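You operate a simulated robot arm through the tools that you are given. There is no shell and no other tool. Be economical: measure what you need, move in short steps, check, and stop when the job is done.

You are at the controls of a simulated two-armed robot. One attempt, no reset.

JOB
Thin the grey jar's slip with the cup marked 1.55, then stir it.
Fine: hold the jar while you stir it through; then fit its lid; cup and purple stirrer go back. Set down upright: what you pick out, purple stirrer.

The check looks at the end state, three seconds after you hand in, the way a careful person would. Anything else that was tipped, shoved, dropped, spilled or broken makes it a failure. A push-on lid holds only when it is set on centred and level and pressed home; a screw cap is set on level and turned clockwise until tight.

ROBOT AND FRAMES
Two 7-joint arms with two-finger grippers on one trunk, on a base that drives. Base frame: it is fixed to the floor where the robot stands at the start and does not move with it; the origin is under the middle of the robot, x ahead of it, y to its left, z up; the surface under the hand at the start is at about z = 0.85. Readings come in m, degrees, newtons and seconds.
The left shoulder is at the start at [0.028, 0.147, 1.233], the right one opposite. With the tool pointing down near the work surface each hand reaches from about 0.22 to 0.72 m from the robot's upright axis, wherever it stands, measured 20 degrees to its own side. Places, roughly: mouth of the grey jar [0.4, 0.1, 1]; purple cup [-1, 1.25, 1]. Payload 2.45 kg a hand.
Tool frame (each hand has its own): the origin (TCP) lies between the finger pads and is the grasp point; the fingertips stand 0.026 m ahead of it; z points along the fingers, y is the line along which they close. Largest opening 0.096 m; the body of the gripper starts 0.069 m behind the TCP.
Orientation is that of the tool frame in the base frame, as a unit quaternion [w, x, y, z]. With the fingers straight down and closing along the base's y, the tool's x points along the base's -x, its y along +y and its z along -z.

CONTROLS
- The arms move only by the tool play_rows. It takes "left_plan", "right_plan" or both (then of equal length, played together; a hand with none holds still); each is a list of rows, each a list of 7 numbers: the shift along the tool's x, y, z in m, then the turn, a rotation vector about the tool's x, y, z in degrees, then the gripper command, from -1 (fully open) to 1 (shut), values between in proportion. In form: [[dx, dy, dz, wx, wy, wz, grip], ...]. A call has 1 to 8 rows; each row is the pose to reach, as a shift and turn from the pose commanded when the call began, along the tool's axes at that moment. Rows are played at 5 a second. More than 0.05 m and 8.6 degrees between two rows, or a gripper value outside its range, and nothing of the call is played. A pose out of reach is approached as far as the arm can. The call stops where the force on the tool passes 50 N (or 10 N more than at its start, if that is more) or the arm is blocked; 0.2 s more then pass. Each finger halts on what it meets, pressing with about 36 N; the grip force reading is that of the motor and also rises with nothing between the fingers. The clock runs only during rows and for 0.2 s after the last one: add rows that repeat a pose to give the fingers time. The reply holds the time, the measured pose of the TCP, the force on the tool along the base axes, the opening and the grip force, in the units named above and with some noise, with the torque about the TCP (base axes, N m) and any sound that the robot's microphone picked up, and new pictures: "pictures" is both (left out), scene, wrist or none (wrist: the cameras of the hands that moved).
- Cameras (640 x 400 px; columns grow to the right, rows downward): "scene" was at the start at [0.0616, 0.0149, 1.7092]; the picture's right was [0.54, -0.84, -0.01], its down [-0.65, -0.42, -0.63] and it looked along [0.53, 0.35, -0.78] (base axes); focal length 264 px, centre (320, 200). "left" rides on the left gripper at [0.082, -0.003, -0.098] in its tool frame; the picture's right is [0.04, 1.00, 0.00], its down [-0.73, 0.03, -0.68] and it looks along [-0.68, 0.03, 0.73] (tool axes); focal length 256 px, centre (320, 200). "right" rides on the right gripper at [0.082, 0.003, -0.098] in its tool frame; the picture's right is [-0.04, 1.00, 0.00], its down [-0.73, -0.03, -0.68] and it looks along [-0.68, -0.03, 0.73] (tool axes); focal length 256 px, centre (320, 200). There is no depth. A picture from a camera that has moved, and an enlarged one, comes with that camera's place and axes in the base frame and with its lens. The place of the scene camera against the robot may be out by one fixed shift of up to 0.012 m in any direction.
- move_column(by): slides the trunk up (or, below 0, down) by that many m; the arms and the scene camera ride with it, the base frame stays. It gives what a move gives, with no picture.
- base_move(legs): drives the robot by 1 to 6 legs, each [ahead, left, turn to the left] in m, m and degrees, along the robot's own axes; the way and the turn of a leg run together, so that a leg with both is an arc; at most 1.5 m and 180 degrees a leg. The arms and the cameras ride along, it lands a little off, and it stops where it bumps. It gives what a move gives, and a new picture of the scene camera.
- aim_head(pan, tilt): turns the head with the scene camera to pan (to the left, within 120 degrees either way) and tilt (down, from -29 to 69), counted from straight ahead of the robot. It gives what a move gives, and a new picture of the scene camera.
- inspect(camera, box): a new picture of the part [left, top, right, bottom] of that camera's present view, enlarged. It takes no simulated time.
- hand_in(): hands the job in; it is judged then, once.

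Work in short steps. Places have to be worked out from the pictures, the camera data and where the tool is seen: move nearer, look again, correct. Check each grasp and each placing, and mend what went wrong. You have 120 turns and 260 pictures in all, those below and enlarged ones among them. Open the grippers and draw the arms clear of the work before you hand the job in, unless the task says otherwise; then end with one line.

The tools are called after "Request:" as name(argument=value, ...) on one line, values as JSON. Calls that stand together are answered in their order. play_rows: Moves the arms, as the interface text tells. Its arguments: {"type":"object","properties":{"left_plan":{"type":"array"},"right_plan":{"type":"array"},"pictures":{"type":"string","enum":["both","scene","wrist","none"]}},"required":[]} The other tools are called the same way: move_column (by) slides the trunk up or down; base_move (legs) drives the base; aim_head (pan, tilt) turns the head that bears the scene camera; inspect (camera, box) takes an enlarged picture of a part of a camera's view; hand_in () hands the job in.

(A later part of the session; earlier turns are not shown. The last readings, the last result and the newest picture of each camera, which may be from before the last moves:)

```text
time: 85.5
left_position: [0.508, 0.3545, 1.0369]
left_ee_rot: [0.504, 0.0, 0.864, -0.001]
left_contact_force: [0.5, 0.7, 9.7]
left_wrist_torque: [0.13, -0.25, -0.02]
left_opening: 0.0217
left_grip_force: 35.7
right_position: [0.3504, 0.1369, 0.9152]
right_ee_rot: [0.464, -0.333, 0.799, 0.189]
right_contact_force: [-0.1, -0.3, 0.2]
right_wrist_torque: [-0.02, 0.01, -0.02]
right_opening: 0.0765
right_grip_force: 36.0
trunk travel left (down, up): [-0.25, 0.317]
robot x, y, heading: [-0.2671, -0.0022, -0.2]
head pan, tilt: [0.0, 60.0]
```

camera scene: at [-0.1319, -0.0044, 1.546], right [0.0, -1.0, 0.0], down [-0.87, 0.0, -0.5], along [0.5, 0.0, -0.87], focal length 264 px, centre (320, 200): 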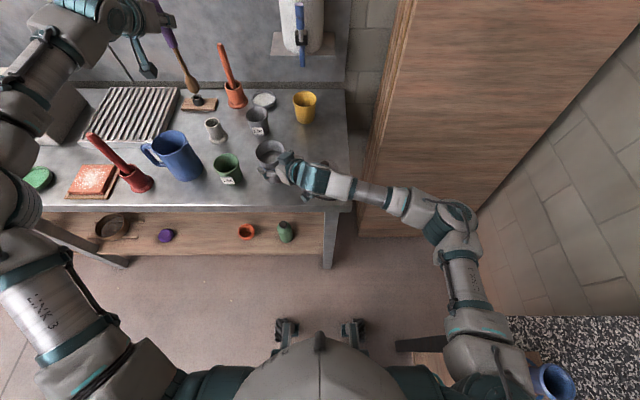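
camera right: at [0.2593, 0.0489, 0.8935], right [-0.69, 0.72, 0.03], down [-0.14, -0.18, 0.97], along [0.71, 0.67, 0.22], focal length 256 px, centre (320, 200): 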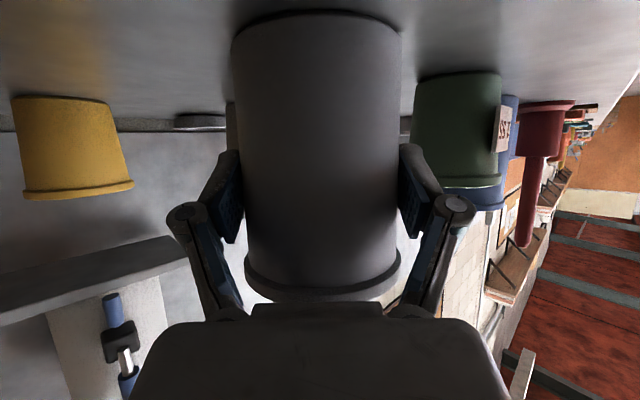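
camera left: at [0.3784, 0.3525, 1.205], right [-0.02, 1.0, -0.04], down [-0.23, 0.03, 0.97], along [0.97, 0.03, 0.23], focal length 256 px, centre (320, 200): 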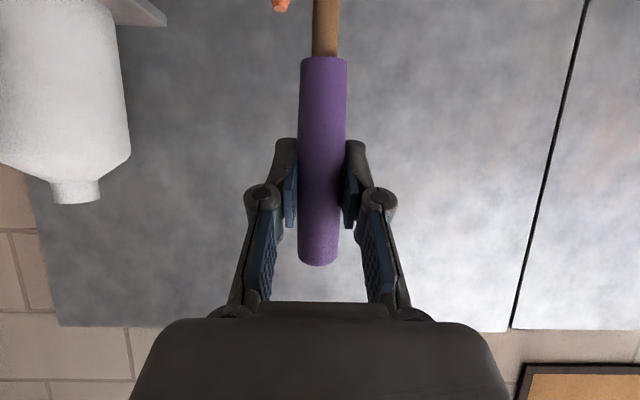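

It rests on the holder's floor (9.7 N). Easing off, opening, and backing out along the tool axis.

Request:
play_rows(left_plan=[[-0.0009, 0, -0.0005, 0, 0, 0, 0.4], [-0.0009, 0, -0.0005, 0, 0, 0, 0], [-0.0009, 0, -0.0005, 0, 0, 0, -0.5], [-0.0009, 0, -0.0005, 0, 0, 0, -1], [-0.0009, 0, -0.04, 0, 0, 0, -1], [-0.0009, 0, -0.08, 0, 0, 0, -1], [-0.02, 0, -0.12, 0, 0, 0, -1]])

Request:
inspect(camera="scene", box=[140, 60, 340, 210])

```text
time: 87.0
left_position: [0.4116, 0.3551, 1.1112]
left_ee_rot: [0.503, -0.002, 0.864, 0.0]
left_contact_force: [-0.3, 0.3, 0.4]
left_wrist_torque: [0.03, 0.0, -0.03]
left_opening: 0.0961
left_grip_force: 0.1
right_position: [0.349, 0.1351, 0.9147]
right_ee_rot: [0.464, -0.333, 0.799, 0.189]
right_contact_force: [0.2, -0.6, 0.1]
right_wrist_torque: [0.06, 0.08, 0.01]
right_opening: 0.0764
right_grip_force: 35.6
trunk travel left (down, up): [-0.25, 0.317]
robot x, y, heading: [-0.2678, -0.0006, -0.2]
head pan, tilt: [0.0, 60.0]
camera scene: at [-0.134, -0.0043, 1.5462], right [0.0, -1.0, 0.0], down [-0.87, 0.0, -0.5], along [0.5, 0.0, -0.87], focal length 264 px, centre (320, 200)
camera left: at [0.285, 0.3512, 1.0889], right [-0.02, 1.0, -0.04], down [-0.23, 0.03, 0.97], along [0.97, 0.03, 0.23], focal length 256 px, centre (320, 200)
```

scene: 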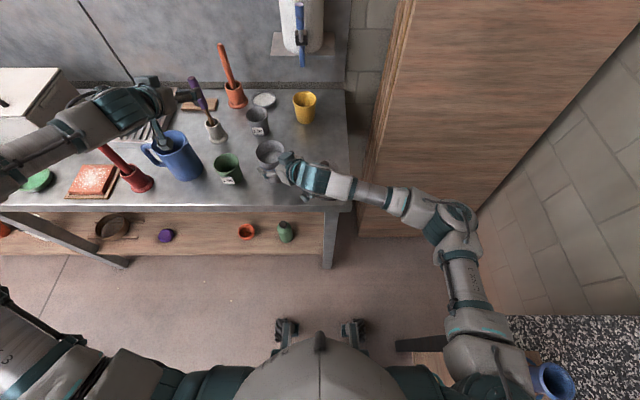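
left: 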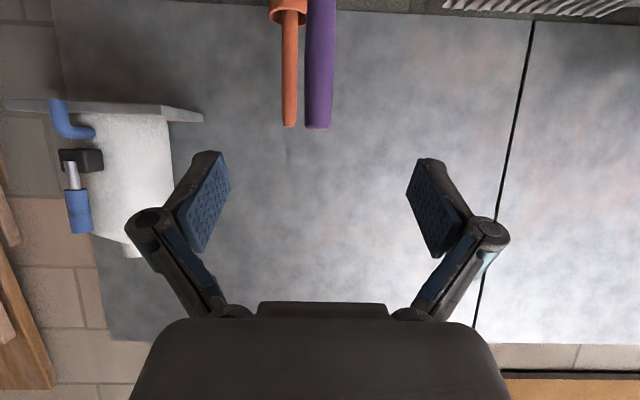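

```text
2.67 times, centred on (240, 135) of scene
camera zoom: at [-0.134, -0.0043, 1.5462], right [0.0, -1.0, 0.0], down [-0.87, 0.0, -0.5], along [0.5, 0.0, -0.87], focal length 703 px, centre (533, 373)
```

zoom: 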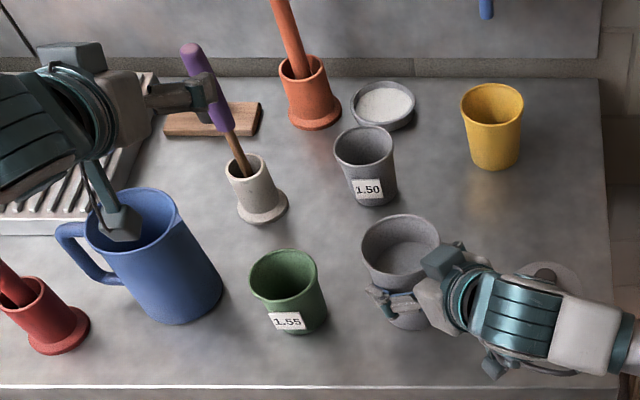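

The stirrer stands in its holder. Now the left hand retreats, and the right hand releases the jar and backs out.

Request:
play_rows(left_plan=[[0, 0, 0, 0, 0, 0, -1], [0, 0, 0, 0, 0, 0, -1], [0, 0, 0, 0, 0, 0, -1], [0.007, 0.01, -0.035, 0, 0, 0, -1], [0.014, 0.02, -0.07, 0, 0, 0, -1], [0.022, 0.03, -0.105, 0, 0, 0, -1], [0.03, 0.04, -0.135, 0, 0, 0, -1], [0.037, 0.05, -0.164, 0, 0, 0, -1]], right_plan=[[0, 0, 0, 0, 0, 0, -0.7], [0, 0, 0, 0, 0, 0, -1], [0, 0, 0, 0, 0, 0, -1], [0, 0, -0.03, 0, 0, 0, -1], [0, 0, -0.06, 0, 0, 0, -1], [0, 0, -0.09, 0, 0, 0, -1], [-0.02, 0, -0.12, 0, 0, 0, -1], [-0.06, 0, -0.14, 0, 0, 0, -1]])

Request:
inspect(camera="scene", box=[200, 80, 380, 210])

Request:
inspect(camera="right", box=[0, 0, 320, 200])

```text
time: 88.8
left_position: [0.249, 0.4052, 1.1584]
left_ee_rot: [0.503, -0.002, 0.864, 0.0]
left_contact_force: [-0.5, -0.2, 0.1]
left_wrist_torque: [0.02, -0.01, 0.01]
left_opening: 0.0958
left_grip_force: 0.0
right_position: [0.2848, 0.0739, 1.0375]
right_ee_rot: [0.464, -0.334, 0.798, 0.189]
right_contact_force: [0.2, 0.0, -0.5]
right_wrist_torque: [0.01, -0.03, 0.0]
right_opening: 0.096
right_grip_force: 0.0
trunk travel left (down, up): [-0.25, 0.317]
robot x, y, heading: [-0.2669, -0.002, -0.2]
head pan, tilt: [0.0, 60.0]
camera scene: at [-0.136, -0.0025, 1.5464], right [0.0, -1.0, 0.0], down [-0.87, 0.0, -0.5], along [0.5, 0.0, -0.87], focal length 264 px, centre (320, 200)
camera right: at [0.1943, -0.0139, 1.0146], right [-0.69, 0.72, 0.03], down [-0.14, -0.17, 0.97], along [0.71, 0.67, 0.22], focal length 256 px, centre (320, 200)
camera left: at [0.1234, 0.4013, 1.137], right [-0.02, 1.0, -0.04], down [-0.23, 0.03, 0.97], along [0.97, 0.03, 0.23], focal length 256 px, centre (320, 200)
```

scene: 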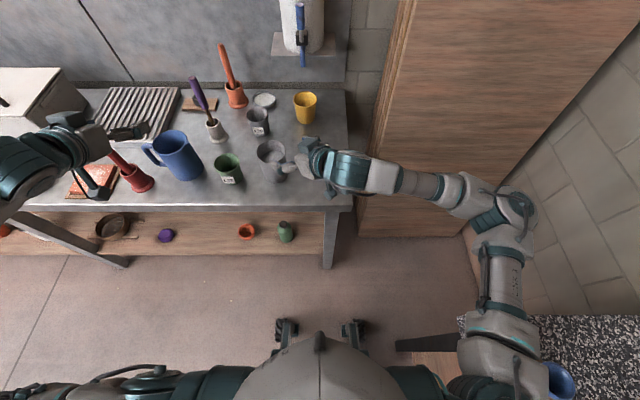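
right: 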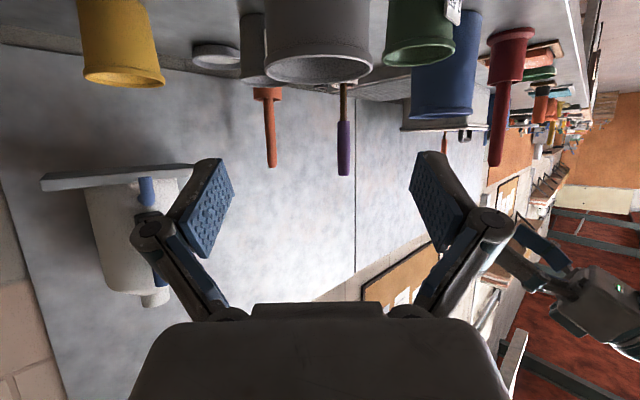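
left: 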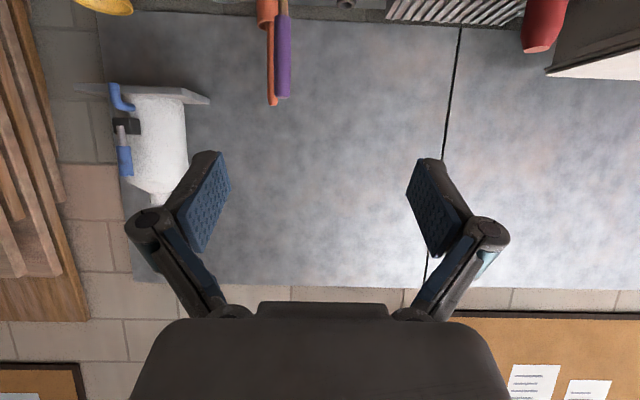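

```text
3.08 times, centred on (290, 145) of scene
camera zoom: at [-0.136, -0.0025, 1.5464], right [0.0, -1.0, 0.0], down [-0.87, 0.0, -0.5], along [0.5, 0.0, -0.87], focal length 811 px, centre (412, 369)
```

zoom: 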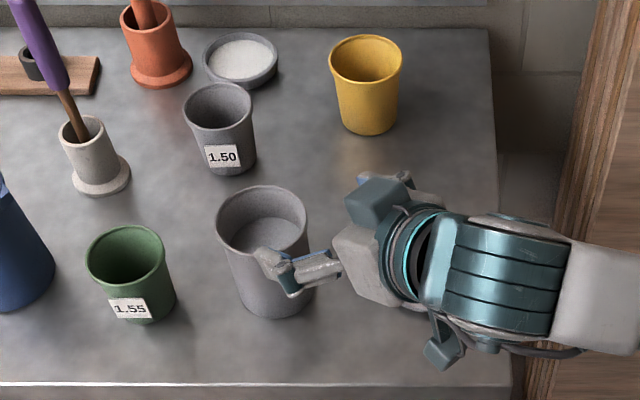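

```text
2.00 times, centred on (160, 100) of right
camera zoom: at [0.1943, -0.0139, 1.0146], right [-0.69, 0.72, 0.03], down [-0.14, -0.17, 0.97], along [0.71, 0.67, 0.22], focal length 512 px, centre (640, 400)
```

zoom: 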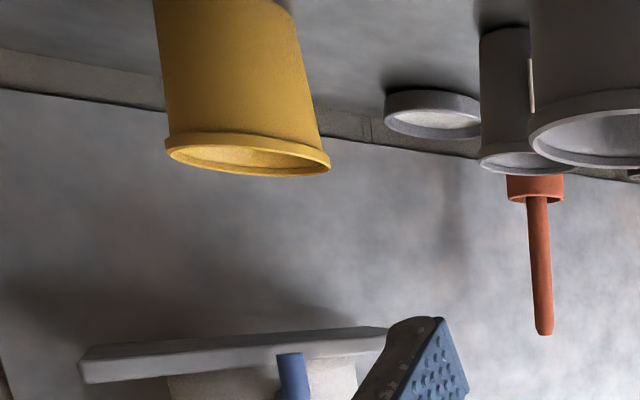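

The jar is released and stands untouched. Bringing the right hand up, back to fingers-down, over towards the lid.

Request:
play_rows(right_plan=[[-0.006, -0.003, -0.02, 0, 7.5, 0, -1], [-0.011, -0.007, -0.036, 0, 15, 0, -1], [-0.015, -0.01, -0.05, 0, 22.5, 0, -1], [-0.019, -0.014, -0.064, 0, 30, 0, -1], [-0.023, -0.017, -0.077, 0, 37.5, 0, -1], [-0.027, -0.021, -0.09, 0, 45, 0, -1], [-0.03, -0.024, -0.1, 0, 52.5, 0, -1], [-0.033, -0.0276, -0.108, 0, 60, 0, -1]], pictures="none")

Request:
play_rows(right_plan=[[0, 0, 0, 0, 0, 7.5, -1], [0, 0, 0, 0, 0, 15, -1], [0, 0, 0, 0, 0, 22.5, -1], [0, 0, 0, 0, 0, 30, -1], [0, 0, 0, 0, 0, 37.5, -1], [0, 0, 0, 0, 0, 45, -1]])

Request:
inspect(camera="right", box=[220, 60, 460, 210])

```text
time: 90.7
left_position: [0.2519, 0.404, 1.1583]
left_ee_rot: [0.502, -0.001, 0.865, 0.0]
left_contact_force: [-0.7, 0.4, 0.5]
left_wrist_torque: [0.02, -0.03, -0.01]
left_opening: 0.096
left_grip_force: 0.1
right_position: [0.251, -0.0011, 1.119]
right_ee_rot: [0.001, -0.384, 0.923, -0.002]
right_contact_force: [0.4, 0.7, -0.1]
right_wrist_torque: [0.02, -0.02, -0.01]
right_opening: 0.0961
right_grip_force: 0.1
trunk travel left (down, up): [-0.25, 0.317]
robot x, y, heading: [-0.266, 0.0018, 0.1]
head pan, tilt: [0.0, 60.0]
```

```text
time: 92.0
left_position: [0.2507, 0.404, 1.1589]
left_ee_rot: [0.503, -0.002, 0.864, 0.001]
left_contact_force: [0.5, 0.3, 0.7]
left_wrist_torque: [0.01, -0.03, 0.01]
left_opening: 0.0961
left_grip_force: 0.0
right_position: [0.2522, -0.003, 1.1181]
right_ee_rot: [0.004, 0.001, 1.0, -0.001]
right_contact_force: [0.2, 0.2, -0.3]
right_wrist_torque: [0.03, -0.01, 0.01]
right_opening: 0.096
right_grip_force: 0.0
trunk travel left (down, up): [-0.25, 0.317]
robot x, y, heading: [-0.267, 0.0, -0.2]
head pan, tilt: [0.0, 60.0]
camera scene: at [-0.1338, -0.0037, 1.5462], right [0.0, -1.0, 0.0], down [-0.87, 0.0, -0.5], along [0.5, 0.0, -0.87], focal length 264 px, centre (320, 200)
camera right: at [0.1694, 0.0008, 1.2157], right [0.04, 1.0, 0.0], down [0.73, -0.03, 0.68], along [0.68, -0.03, -0.73], focal length 256 px, centre (320, 200)
```

scene: 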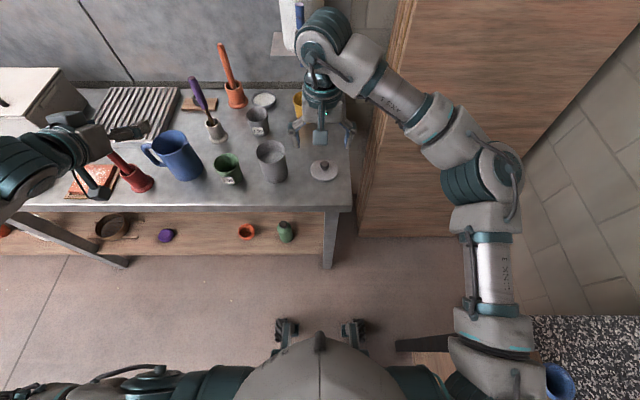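
right: 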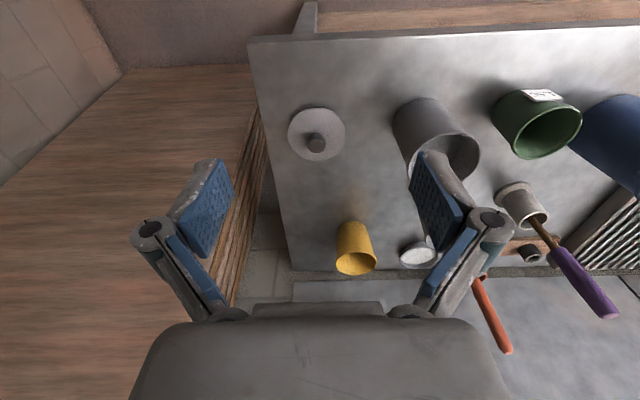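

```text
2.67 times, centred on (340, 135) of right
camera zoom: at [0.1694, 0.0008, 1.2157], right [0.04, 1.0, 0.0], down [0.73, -0.03, 0.68], along [0.68, -0.03, -0.73], focal length 683 px, centre (267, 373)
```

zoom: 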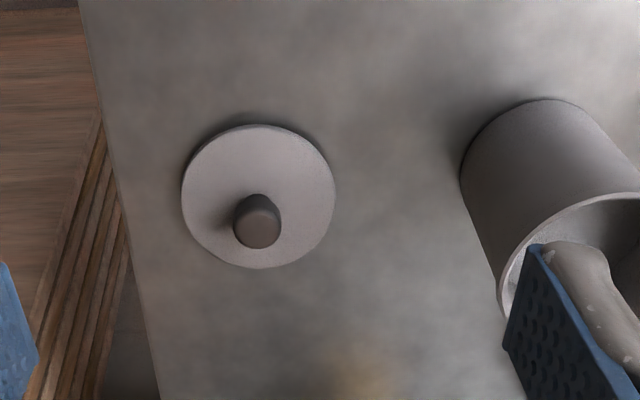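

The knob is at about (0.358, −0.013), top about z 0.893. Moving the right hand above it, fingers half closed.

Request:
play_rows(right_plan=[[-0.027, -0.0025, 0.03, 0, 0, 0, -0.6], [-0.053, -0.005, 0.06, 0, 0, 0, -0.3], [-0.08, -0.0075, 0.09, 0, 0, 0, -0.2], [-0.106, -0.01, 0.118, 0, 0, 0, -0.2], [-0.106, -0.01, 0.118, 0, 0, 0, -0.2]])

Request:
inspect(camera="right", box=[220, 100, 420, 300])

```text
time: 93.2
left_position: [0.2512, 0.4052, 1.1596]
left_ee_rot: [0.503, -0.002, 0.864, 0.001]
left_contact_force: [-0.6, -0.1, -0.2]
left_wrist_torque: [0.0, -0.01, 0.0]
left_opening: 0.0959
left_grip_force: 0.1
right_position: [0.3601, -0.0128, 1.0024]
right_ee_rot: [0.004, -0.001, 1.0, -0.002]
right_contact_force: [0.2, -0.6, 0.5]
right_wrist_torque: [0.0, -0.06, 0.01]
right_opening: 0.0576
right_grip_force: 0.0
trunk travel left (down, up): [-0.25, 0.317]
robot x, y, heading: [-0.2667, -0.0032, -0.1]
head pan, tilt: [0.0, 60.0]
camera scene: at [-0.1342, -0.0032, 1.5463], right [0.0, -1.0, 0.0], down [-0.87, 0.0, -0.5], along [0.5, 0.0, -0.87], focal length 264 px, centre (320, 200)
camera right: at [0.2768, -0.009, 1.1004], right [0.04, 1.0, 0.0], down [0.73, -0.03, 0.69], along [0.68, -0.03, -0.73], focal length 256 px, centre (320, 200)
```

scene: 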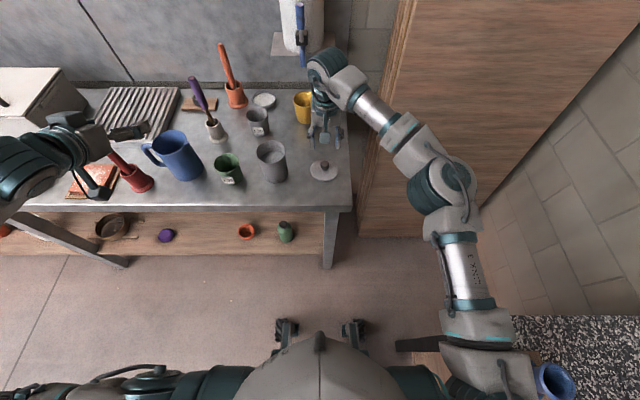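
right: 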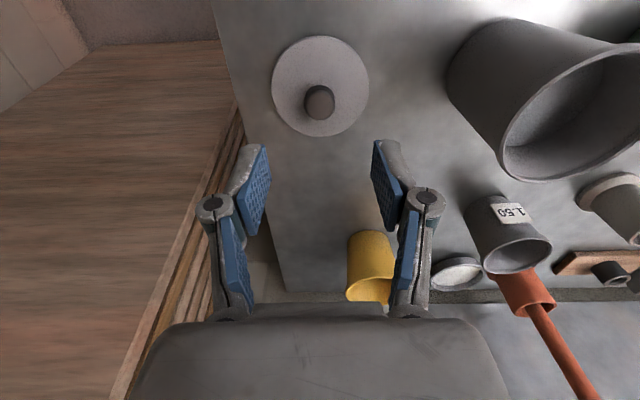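

```text
2.00 times, centred on (320, 200) of right
camera zoom: at [0.2768, -0.009, 1.1004], right [0.04, 1.0, 0.0], down [0.73, -0.03, 0.69], along [0.68, -0.03, -0.73], focal length 512 px, centre (320, 200)
```

zoom: 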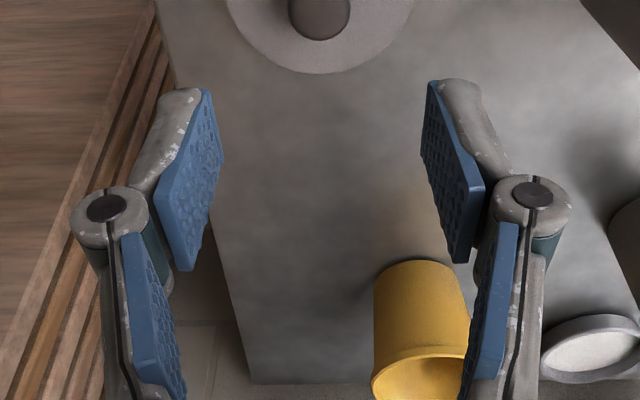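

The knob is centred under the hand. Descending to z ≈ 0.903.

Request:
play_rows(right_plan=[[0.001, 0, 0.03, 0, 0, 0, -0.2], [0.001, 0, 0.06, 0, 0, 0, -0.2], [0.001, 0, 0.085, 0, 0, 0, -0.2], [0.001, 0, 0.097, 0, 0, 0, -0.2], [0.001, 0, 0.099, 0, 0, 0, -0.2]])

Request:
inspect(camera="scene", box=[280, 110, 380, 200])

```text
time: 94.5
left_position: [0.2505, 0.403, 1.1593]
left_ee_rot: [0.503, -0.002, 0.864, 0.001]
left_contact_force: [-0.4, -0.1, -0.8]
left_wrist_torque: [0.02, 0.01, 0.0]
left_opening: 0.0959
left_grip_force: 0.0
right_position: [0.3581, -0.0134, 0.9028]
right_ee_rot: [0.003, 0.0, 1.0, -0.001]
right_contact_force: [-0.4, 0.3, -0.1]
right_wrist_torque: [0.03, 0.03, -0.01]
right_opening: 0.0577
right_grip_force: 0.2
trunk travel left (down, up): [-0.25, 0.317]
robot x, y, heading: [-0.2686, 0.0005, -0.2]
head pan, tilt: [0.0, 60.0]
camera scene: at [-0.1335, -0.0037, 1.5462], right [0.0, -1.0, 0.0], down [-0.87, 0.0, -0.5], along [0.5, 0.0, -0.87], focal length 264 px, centre (320, 200)
camera right: at [0.276, -0.0099, 1.0], right [0.04, 1.0, 0.0], down [0.73, -0.03, 0.68], along [0.68, -0.03, -0.73], focal length 256 px, centre (320, 200)
```

scene: 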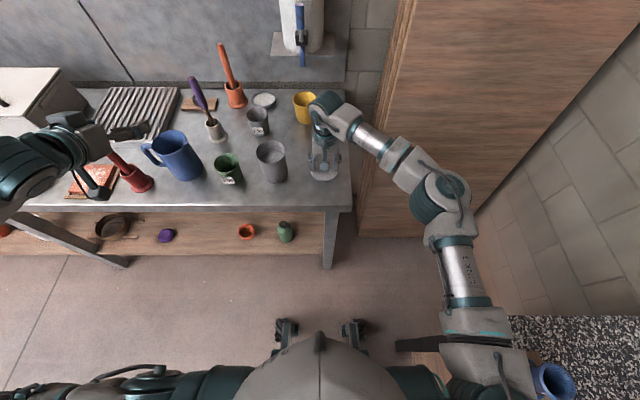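
right: 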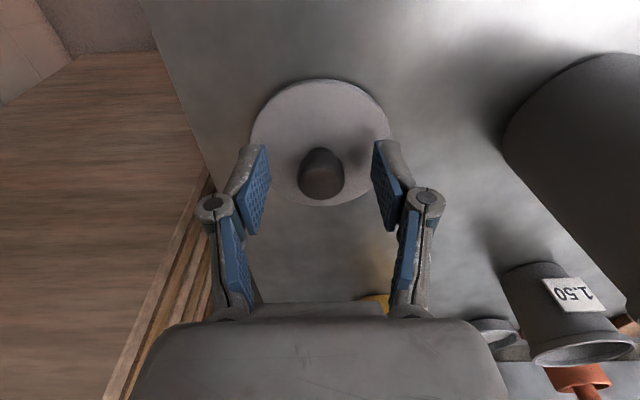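

```text
4.44 times, centred on (330, 155) of scene
camera zoom: at [-0.1335, -0.0037, 1.5462], right [0.0, -1.0, 0.0], down [-0.87, 0.0, -0.5], along [0.5, 0.0, -0.87], focal length 1171 px, centre (276, 400)
```

zoom: 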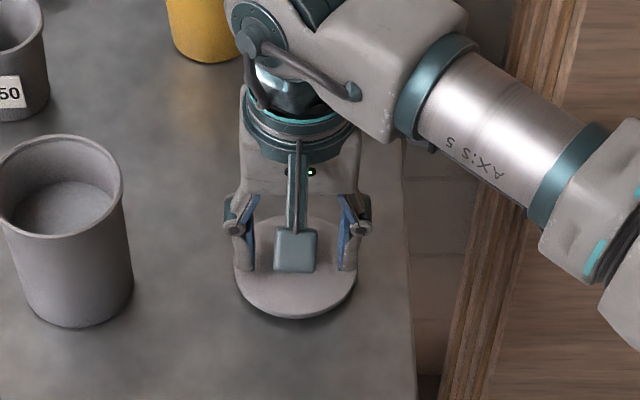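

The knob stands between the pads. Closing on it.

Request:
play_rows(right_plan=[[0, 0, 0, 0, 0, 0, 0.2], [0, 0, 0, 0, 0, 0, 0.6], [0, 0, 0, 0, 0, 0, 1], [0, 0, 0, 0, 0, 0, 1], [0, 0, 0, 0, 0, 0, 1]], pictures="wrist")

```text
time: 95.7
left_position: [0.25, 0.4036, 1.1587]
left_ee_rot: [0.503, -0.001, 0.864, 0.0]
left_contact_force: [0.0, -0.8, 0.0]
left_wrist_torque: [0.02, -0.05, 0.0]
left_opening: 0.0961
left_grip_force: 0.1
right_position: [0.3584, -0.013, 0.9036]
right_ee_rot: [0.004, 0.0, 1.0, -0.001]
right_contact_force: [0.6, 0.3, 0.7]
right_wrist_torque: [-0.01, 0.0, -0.01]
right_opening: 0.0239
right_grip_force: 36.3
trunk travel left (down, up): [-0.25, 0.317]
robot x, y, heading: [-0.2688, -0.0016, 0.0]
head pan, tilt: [0.0, 60.0]
camera right: at [0.2762, -0.0099, 1.0002], right [0.04, 1.0, 0.0], down [0.73, -0.03, 0.68], along [0.68, -0.03, -0.73], focal length 256 px, centre (320, 200)
```

right: 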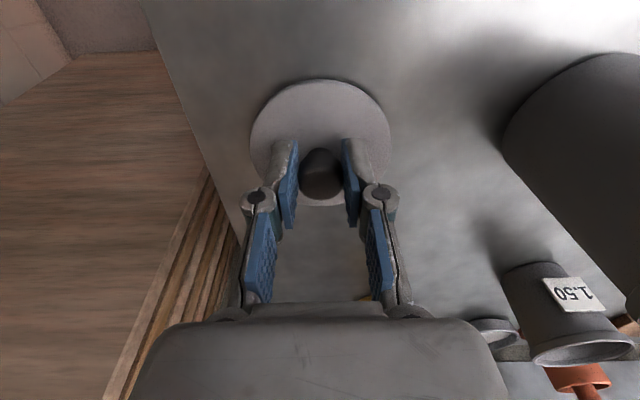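

The knob is held at 0.024 m. Lifting 0.14 m straight up and looking at the lid.

Request:
play_rows(right_plan=[[0, 0, -0.01, 0, 0, 0, 1], [0, 0, -0.03, 0, 0, 0, 1], [0, 0, -0.06, 0, 0, 0, 1], [0, 0, -0.1, 0, 0, 0, 1], [0, 0, -0.14, 0, 0, 0, 1], [0, 0, -0.14, 0, 0, 0, 1]])

Request:
inspect(camera="scene", box=[240, 90, 380, 200])

```text
time: 97.0
left_position: [0.2515, 0.4029, 1.1578]
left_ee_rot: [0.503, -0.002, 0.864, 0.001]
left_contact_force: [0.0, -0.4, -0.4]
left_wrist_torque: [0.0, 0.0, 0.04]
left_opening: 0.0961
left_grip_force: 0.1
right_position: [0.3579, -0.0116, 1.0438]
right_ee_rot: [0.002, -0.001, 1.0, -0.001]
right_contact_force: [-0.6, -0.6, -0.8]
right_wrist_torque: [0.0, -0.01, 0.02]
right_opening: 0.0236
right_grip_force: 36.1
trunk travel left (down, up): [-0.25, 0.317]
robot x, y, heading: [-0.2693, 0.0032, -0.1]
head pan, tilt: [0.0, 60.0]
camera scene: at [-0.1326, -0.003, 1.546], right [0.0, -1.0, 0.0], down [-0.87, 0.0, -0.5], along [0.5, 0.0, -0.87], focal length 264 px, centre (320, 200)
camera right: at [0.2753, -0.0084, 1.1412], right [0.04, 1.0, 0.0], down [0.73, -0.03, 0.68], along [0.68, -0.03, -0.73], focal length 256 px, centre (320, 200)
```

scene: 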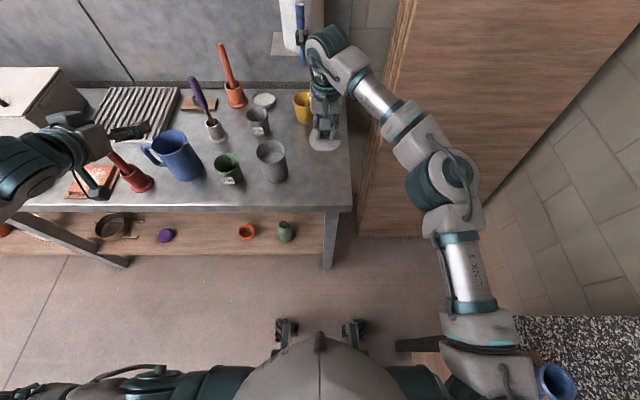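
right: 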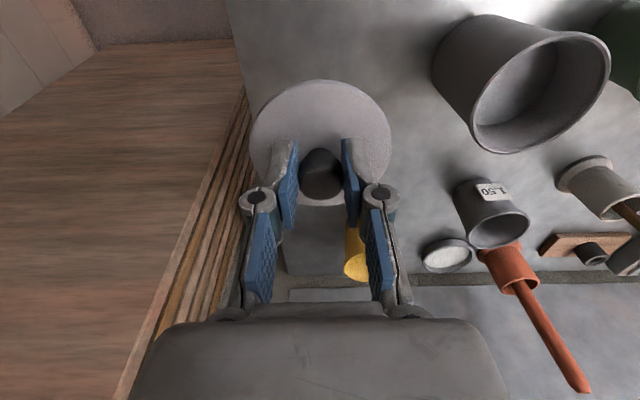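

```text
3.64 times, centred on (310, 145) of scene
camera zoom: at [-0.1326, -0.003, 1.546], right [0.0, -1.0, 0.0], down [-0.87, 0.0, -0.5], along [0.5, 0.0, -0.87], focal length 958 px, centre (356, 400)
```

zoom: 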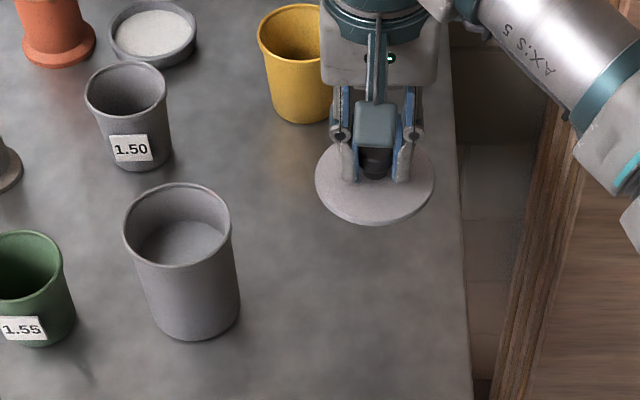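

The lid is level in the grip, with a flat plain underside as far as is visible. Carrying it over the jar at about 5 cm above the rim.

Request:
play_rows(right_plan=[[0.001, 0.01, -0.02, 0, 0, 0, 1], [0.002, 0.05, -0.02, 0, 0, 0, 1], [0.003, 0.09, -0.02, 0, 0, 0, 1], [0.005, 0.13, -0.02, 0, 0, 0, 1], [0.006, 0.153, -0.02, 0, 0, 0, 1], [0.006, 0.153, -0.02, 0, 0, 0, 1]])

Request:
inspect(camera="scene", box=[220, 100, 320, 190])

Request:
inspect(camera="right", box=[200, 40, 440, 230])

```text
time: 98.5
left_position: [0.25, 0.4044, 1.1594]
left_ee_rot: [0.503, -0.001, 0.864, -0.001]
left_contact_force: [-0.9, 0.0, 0.4]
left_wrist_torque: [0.01, -0.02, 0.02]
left_opening: 0.096
left_grip_force: 0.0
right_position: [0.3252, 0.1005, 1.056]
right_ee_rot: [0.002, 0.0, 1.0, -0.002]
right_contact_force: [0.1, -0.1, -0.8]
right_wrist_torque: [-0.02, 0.0, 0.0]
right_opening: 0.0238
right_grip_force: 35.6
right hand out of reach, approached as far as the arm can: row 3, 4, 5, 6
trunk travel left (down, up): [-0.25, 0.317]
robot x, y, heading: [-0.2684, -0.0002, 0.0]
head pan, tilt: [0.0, 60.0]
camera scene: at [-0.1335, -0.0028, 1.5461], right [0.0, -1.0, 0.0], down [-0.87, 0.0, -0.5], along [0.5, 0.0, -0.87], focal length 264 px, centre (320, 200)
camera right: at [0.2439, 0.1042, 1.1549], right [0.04, 1.0, 0.0], down [0.73, -0.03, 0.68], along [0.68, -0.03, -0.73], focal length 256 px, centre (320, 200)
```

scene: 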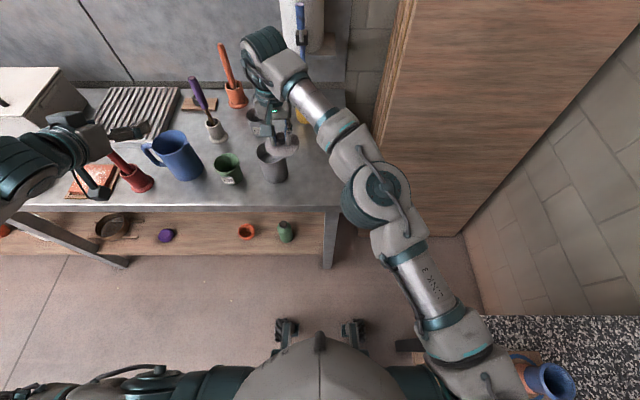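
right: 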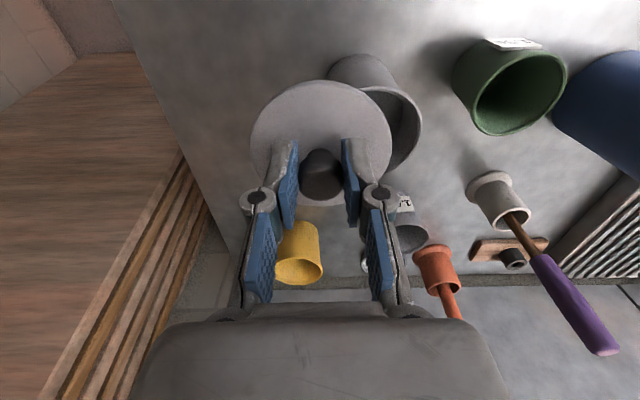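

```text
4.44 times, centred on (270, 145) of scene
camera zoom: at [-0.1335, -0.0028, 1.5461], right [0.0, -1.0, 0.0], down [-0.87, 0.0, -0.5], along [0.5, 0.0, -0.87], focal length 1171 px, centre (542, 444)
```

zoom: 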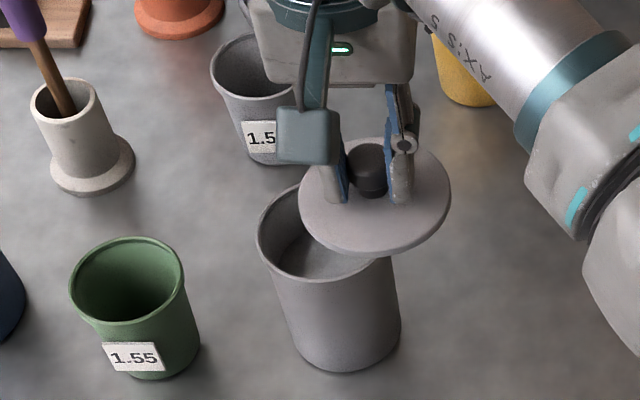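

```text
2.11 times, centred on (320, 135) of right
camera zoom: at [0.2439, 0.1042, 1.1549], right [0.04, 1.0, 0.0], down [0.73, -0.03, 0.68], along [0.68, -0.03, -0.73], focal length 539 px, centre (320, 337)
```

zoom: 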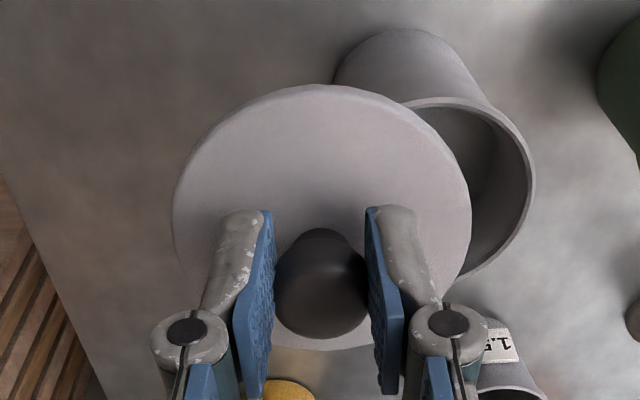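

The right arm can't reach over the jar from here, so I'll raise both hands a little and drive the base 0.12 m forward.

Request:
play_rows(left_plan=[[-0.03, 0, -0.017, 0, 0, 0, -1], [-0.06, 0, -0.034, 0, 0, 0, -1], [-0.0866, 0, -0.05, 0, 0, 0, -1]], right_plan=[[0.01, -0.02, -0.02, 0, 0, 0, 1], [0.02, -0.04, -0.03, 0, 0, 0, 1], [0.03, -0.06, -0.03, 0, 0, 0, 1]], pictures="none")

Request:
base_move(legs=[[0.13, 0, 0]])

```text
time: 99.2
left_position: [0.2507, 0.4011, 1.2619]
left_ee_rot: [0.502, 0.0, 0.865, 0.001]
left_contact_force: [0.0, 0.5, -1.0]
left_wrist_torque: [0.0, -0.01, 0.0]
left_opening: 0.0962
left_grip_force: 0.1
right_position: [0.2937, 0.0336, 1.0863]
right_ee_rot: [0.002, -0.001, 1.0, 0.0]
right_contact_force: [0.3, -0.3, -0.4]
right_wrist_torque: [0.03, -0.02, -0.04]
right_opening: 0.0238
right_grip_force: 37.0
trunk travel left (down, up): [-0.25, 0.317]
robot x, y, heading: [-0.2668, -0.0056, -0.2]
head pan, tilt: [0.0, 60.0]
```

```text
time: 100.5
left_position: [0.3762, 0.41, 1.2595]
left_ee_rot: [0.503, -0.004, 0.864, -0.001]
left_contact_force: [0.4, -0.2, 0.4]
left_wrist_torque: [0.0, 0.02, 0.0]
left_opening: 0.0958
left_grip_force: 0.0
right_position: [0.4215, 0.0427, 1.0869]
right_ee_rot: [0.003, -0.002, 1.0, -0.003]
right_contact_force: [0.1, -0.7, -1.0]
right_wrist_torque: [0.01, 0.01, 0.03]
right_opening: 0.0238
right_grip_force: 35.9
trunk travel left (down, up): [-0.25, 0.317]
robot x, y, heading: [-0.1396, -0.003, 0.2]
head pan, tilt: [0.0, 60.0]
camera scene: at [-0.0073, 0.0046, 1.5464], right [0.0, -1.0, 0.01], down [-0.87, 0.0, -0.5], along [0.5, -0.01, -0.87], focal length 264 px, centre (320, 200)
```

scene: 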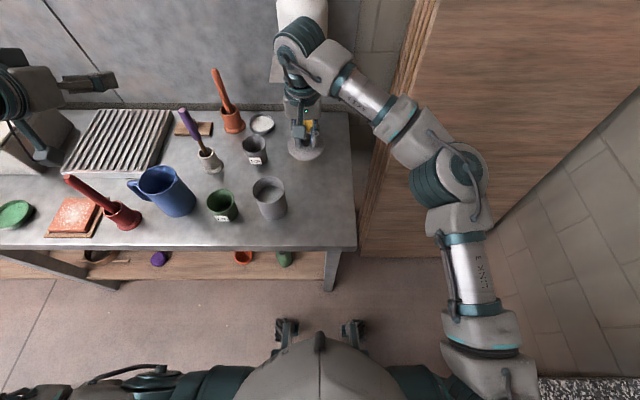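

The base moved 0.13 m. Moving the lid over the jar.

Request:
play_rows(right_plan=[[0.018, 0.024, 0.003, 0, 0, 0, 1], [0.035, 0.049, 0.006, 0, 0, 0, 1], [0.053, 0.073, 0.01, 0, 0, 0, 1], [0.07, 0.097, 0.014, 0, 0, 0, 1], [0.07, 0.097, 0.014, 0, 0, 0, 1]])

Request:
inspect(camera="scene", box=[230, 120, 330, 220])

Request:
inspect(camera="right", box=[200, 40, 440, 230])

```text
time: 101.7
left_position: [0.3745, 0.3968, 1.2653]
left_ee_rot: [0.504, -0.001, 0.864, 0.004]
left_contact_force: [0.2, 0.0, 0.3]
left_wrist_torque: [0.02, 0.02, 0.0]
left_opening: 0.0961
left_grip_force: 0.1
right_position: [0.3502, 0.1299, 1.073]
right_ee_rot: [0.005, -0.001, 1.0, 0.002]
right_contact_force: [1.2, -0.1, -1.8]
right_wrist_torque: [0.02, 0.08, 0.02]
right_opening: 0.0238
right_grip_force: 35.9
trunk travel left (down, up): [-0.25, 0.317]
robot x, y, heading: [-0.1381, -0.0019, 0.0]
head pan, tilt: [0.0, 60.0]
camera scene: at [-0.0057, -0.0072, 1.5461], right [0.0, -1.0, 0.0], down [-0.87, 0.0, -0.5], along [0.5, 0.0, -0.87], focal length 264 px, centre (320, 200)
camera right: at [0.2676, 0.1313, 1.1704], right [0.04, 1.0, 0.01], down [0.73, -0.03, 0.68], along [0.68, -0.02, -0.73], focal length 256 px, centre (320, 200)
```

scene: 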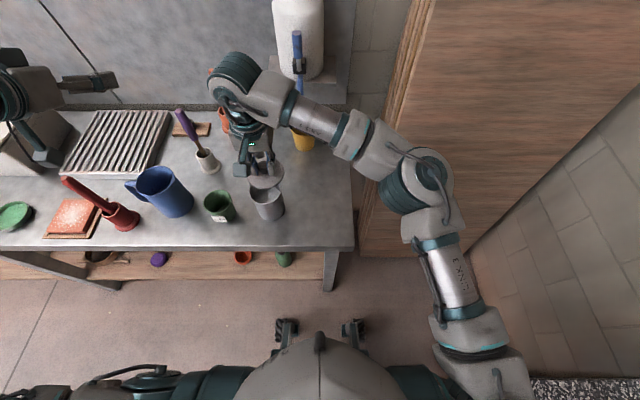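
right: 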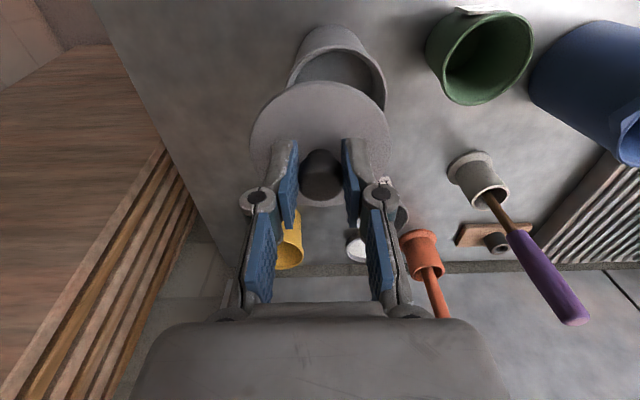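

```text
4.00 times, centred on (280, 170) of scene
camera zoom: at [-0.0057, -0.0072, 1.5461], right [0.0, -1.0, 0.0], down [-0.87, 0.0, -0.5], along [0.5, 0.0, -0.87], focal length 1054 px, centre (480, 320)
```

zoom: 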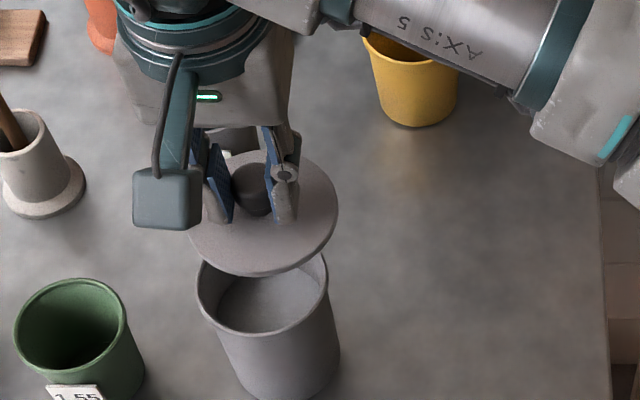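

```text
2.11 times, centred on (320, 135) of right
camera zoom: at [0.2676, 0.1313, 1.1704], right [0.04, 1.0, 0.01], down [0.73, -0.03, 0.68], along [0.68, -0.02, -0.73], focal length 539 px, centre (320, 337)
```

zoom: 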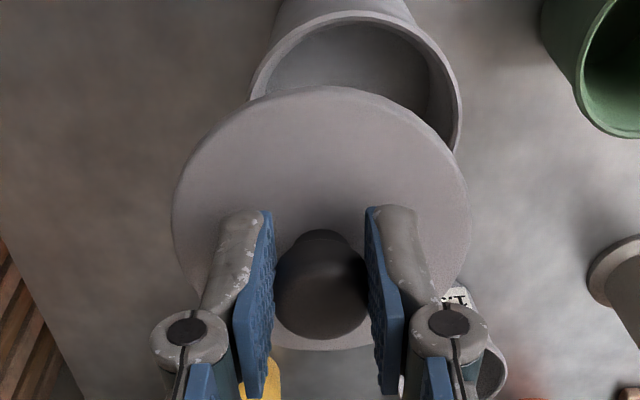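

Both views say the jar is about 0.0145 m further left than the lid. Shifting, and lowering to a closer hover where the comparison is sharper.

Request:
play_rows(right_plan=[[0, 0.0075, 0.01, 0, 0, 0, 1], [0.001, 0.0145, 0.025, 0, 0, 0, 1], [0.001, 0.0145, 0.043, 0, 0, 0, 1], [0.001, 0.0145, 0.043, 0, 0, 0, 1]], pictures="none")

Request:
inspect(camera="scene", box=[240, 140, 310, 220])

Request:
inspect(camera="right", box=[220, 50, 420, 200])

```text
time: 102.7
left_position: [0.3733, 0.3978, 1.2648]
left_ee_rot: [0.505, -0.001, 0.863, 0.003]
left_contact_force: [-0.4, -0.5, -0.5]
left_wrist_torque: [-0.01, 0.01, 0.03]
left_opening: 0.0961
left_grip_force: 0.0
right_position: [0.3482, 0.1454, 1.0308]
right_ee_rot: [0.004, -0.001, 1.0, 0.002]
right_contact_force: [-0.5, -0.2, -0.8]
right_wrist_torque: [0.05, 0.03, -0.02]
right_opening: 0.0235
right_grip_force: 35.8
trunk travel left (down, up): [-0.25, 0.317]
robot x, y, heading: [-0.1411, -0.0002, 0.2]
head pan, tilt: [0.0, 60.0]
```

```text
5.00 times, centred on (275, 180) of scene
camera zoom: at [-0.0065, -0.0071, 1.5463], right [0.0, -1.0, 0.0], down [-0.87, 0.0, -0.5], along [0.5, 0.0, -0.87], focal length 1318 px, centre (545, 300)
```

zoom: 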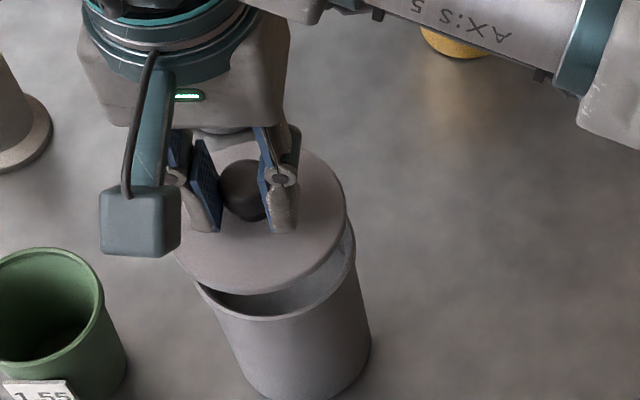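

```text
2.67 times, centred on (320, 125) of right
camera zoom: at [0.2658, 0.1472, 1.1286], right [0.04, 1.0, 0.0], down [0.73, -0.03, 0.69], along [0.69, -0.02, -0.73], focal length 683 px, centre (320, 400)
```

zoom: 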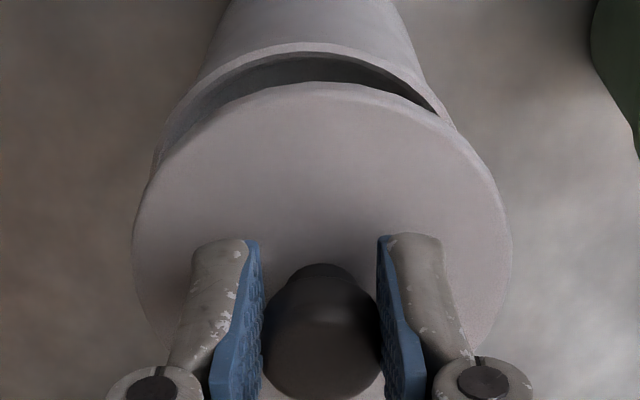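

The views disagree by a few mm along x. I'll bring the left hand's camera round to look at the lid and jar from the side, along −y.

Request:
play_rows(left_plan=[[0.005, 0, 0.003, 6.93, 0, 4, -1], [0.01, 0, 0.006, 13.86, 0, 8, -1], [0.016, 0, 0.009, 20.8, 0, 12, -1], [0.021, 0, 0.012, 27.7, 0, 16, -1], [0.027, 0, 0.015, 34.6, 0, 20, -1], [0.032, 0, 0.018, 41.6, 0, 24, -1], [0.038, 0, 0.022, 48.5, 0, 28, -1], [0.0433, 0, 0.025, 55.4, 0, 32, -1]], pictures="none")

Request:
play_rows(left_plan=[[0.02, -0.0075, 0.02, 3, 3, 1.6, -1], [0.04, -0.015, 0.04, 6, 6, 3.2, -1], [0.062, -0.022, 0.06, 9, 9, 4.8, -1], [0.083, -0.03, 0.08, 11.5, 12, 6.4, -1], [0.1035, -0.037, 0.1, 13.9, 15, 8, -1]], pictures="both")

```text
time: 104.5
left_position: [0.3766, 0.4015, 1.2138]
left_ee_rot: [0.427, 0.46, 0.734, -0.261]
left_contact_force: [-0.2, -1.4, 0.2]
left_wrist_torque: [0.02, 0.0, -0.01]
left_opening: 0.096
left_grip_force: 0.1
right_position: [0.3498, 0.1473, 1.0306]
right_ee_rot: [0.004, -0.001, 1.0, 0.0]
right_contact_force: [0.2, 0.0, -0.2]
right_wrist_torque: [0.0, -0.01, 0.01]
right_opening: 0.024
right_grip_force: 35.9
trunk travel left (down, up): [-0.25, 0.317]
robot x, y, heading: [-0.1383, -0.0002, 0.0]
head pan, tilt: [0.0, 60.0]
```

```text
time: 105.7
left_position: [0.3603, 0.3561, 1.0732]
left_ee_rot: [0.287, 0.588, 0.712, -0.256]
left_contact_force: [0.2, -0.3, -0.2]
left_wrist_torque: [0.0, 0.01, 0.02]
left_opening: 0.0961
left_grip_force: 0.2
right_position: [0.3489, 0.148, 1.0297]
right_ee_rot: [0.004, 0.0, 1.0, 0.001]
right_contact_force: [0.2, -0.2, -0.9]
right_wrist_torque: [0.0, 0.03, 0.0]
right_opening: 0.0238
right_grip_force: 36.4
trunk travel left (down, up): [-0.25, 0.317]
robot x, y, heading: [-0.1416, 0.0009, 0.1]
head pan, tilt: [0.0, 60.0]
camera scene: at [-0.0047, -0.001, 1.546], right [0.0, -1.0, 0.0], down [-0.87, 0.0, -0.5], along [0.5, 0.0, -0.87], focal length 264 px, centre (320, 200)
camera left: at [0.3332, 0.4797, 1.0859], right [0.98, 0.21, -0.06], down [0.06, -0.03, 1.0], along [0.21, -0.98, -0.04], focal length 256 px, centre (320, 200)
```

scene: 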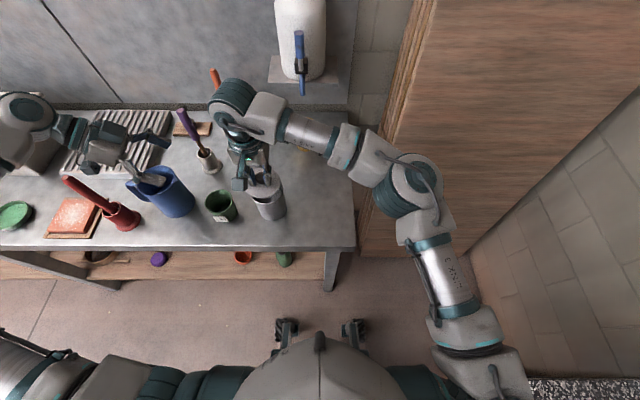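
left: 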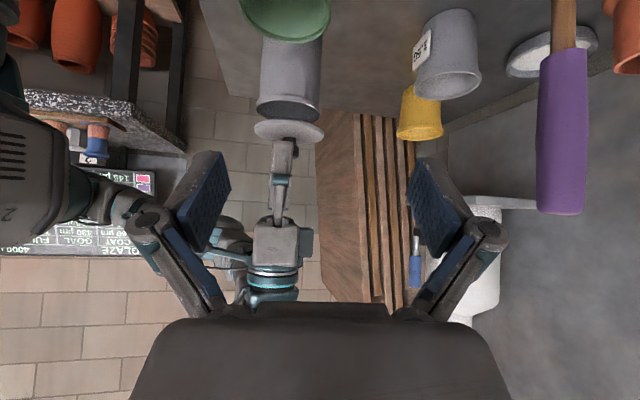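

Request:
inspect(camera="left", box=[230, 80, 350, 160])

```text
5.00 times, centred on (290, 120) of left
camera zoom: at [0.3332, 0.4797, 1.0859], right [0.98, 0.21, -0.06], down [0.06, -0.03, 1.0], along [0.21, -0.98, -0.04], focal length 1280 px, centre (470, 600)
```

zoom: 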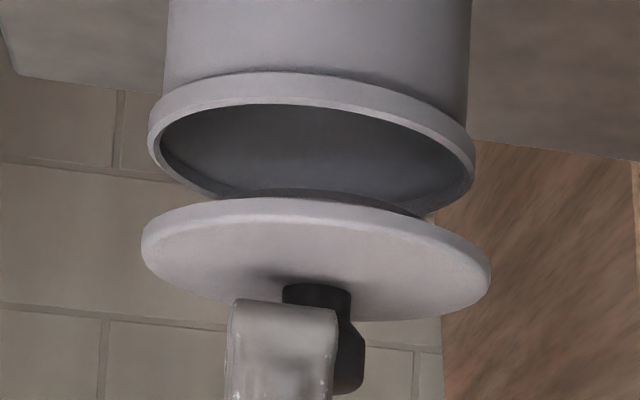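

The side view shows a plug-type lid, about 3 mm too far in +x. Correcting by −3 mm in x and −2.5 mm in y, lowering 8 mm, and checking both views.

Request:
play_rows(right_plan=[[0.003, -0.0025, 0.0, 0, 0, 0, 1], [0.003, -0.0025, 0.004, 0, 0, 0, 1], [0.003, -0.0025, 0.008, 0, 0, 0, 1], [0.003, -0.0025, 0.008, 0, 0, 0, 1]], pictures="none")

Request:
inspect(camera="left", box=[230, 80, 350, 160])

Request:
inspect(camera="scene", box=[240, 150, 310, 220])

Request:
inspect(camera="right", box=[220, 50, 420, 200])

```text
time: 106.7
left_position: [0.3591, 0.3553, 1.074]
left_ee_rot: [0.288, 0.586, 0.713, -0.254]
left_contact_force: [0.1, 0.9, 0.2]
left_wrist_torque: [-0.02, 0.02, 0.0]
left_opening: 0.0959
left_grip_force: 0.1
right_position: [0.3464, 0.1462, 1.0214]
right_ee_rot: [0.004, 0.0, 1.0, 0.001]
right_contact_force: [-0.3, -0.1, -0.3]
right_wrist_torque: [0.01, -0.01, 0.02]
right_opening: 0.0238
right_grip_force: 36.5
trunk travel left (down, up): [-0.25, 0.317]
robot x, y, heading: [-0.1413, -0.0001, 0.0]
head pan, tilt: [0.0, 60.0]
```

```text
5.00 times, centred on (290, 120) of left
camera zoom: at [0.3329, 0.4799, 1.0864], right [0.98, 0.21, -0.05], down [0.06, -0.02, 1.0], along [0.21, -0.98, -0.04], focal length 1280 px, centre (470, 600)
```

zoom: 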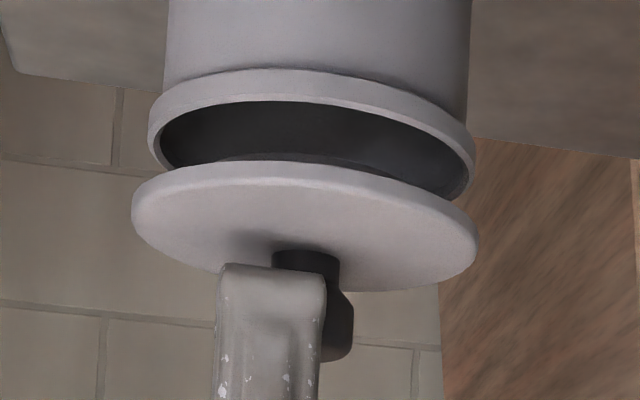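

```text
5.71 times, centred on (275, 185) of scene
camera zoom: at [-0.0054, -0.0009, 1.5461], right [0.0, -1.0, 0.0], down [-0.87, 0.0, -0.5], along [0.5, 0.0, -0.87], focal length 1506 px, centre (577, 286)
```

zoom: 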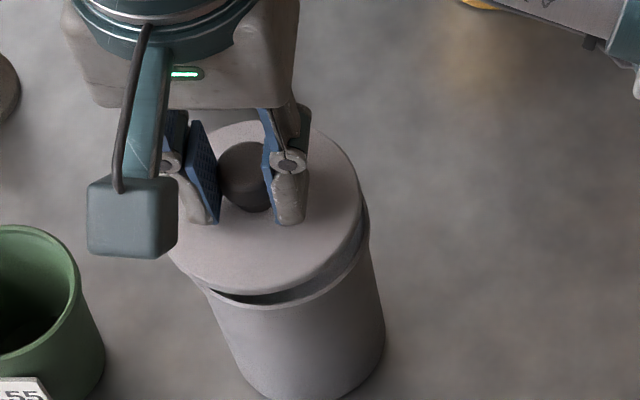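

```text
2.67 times, centred on (320, 125) of right
camera zoom: at [0.2634, 0.1479, 1.1197], right [0.04, 1.0, 0.0], down [0.73, -0.03, 0.69], along [0.69, -0.02, -0.73], focal length 683 px, centre (320, 400)
```

zoom: 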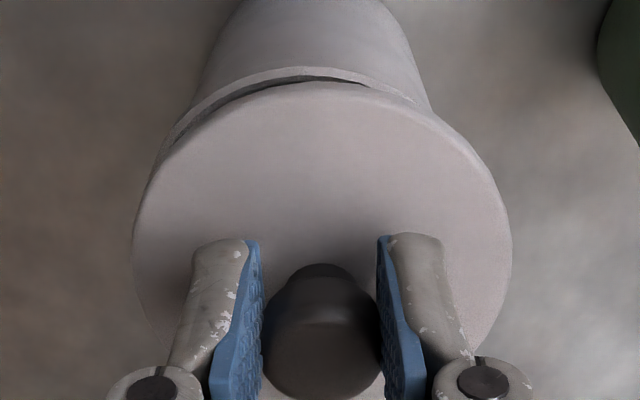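

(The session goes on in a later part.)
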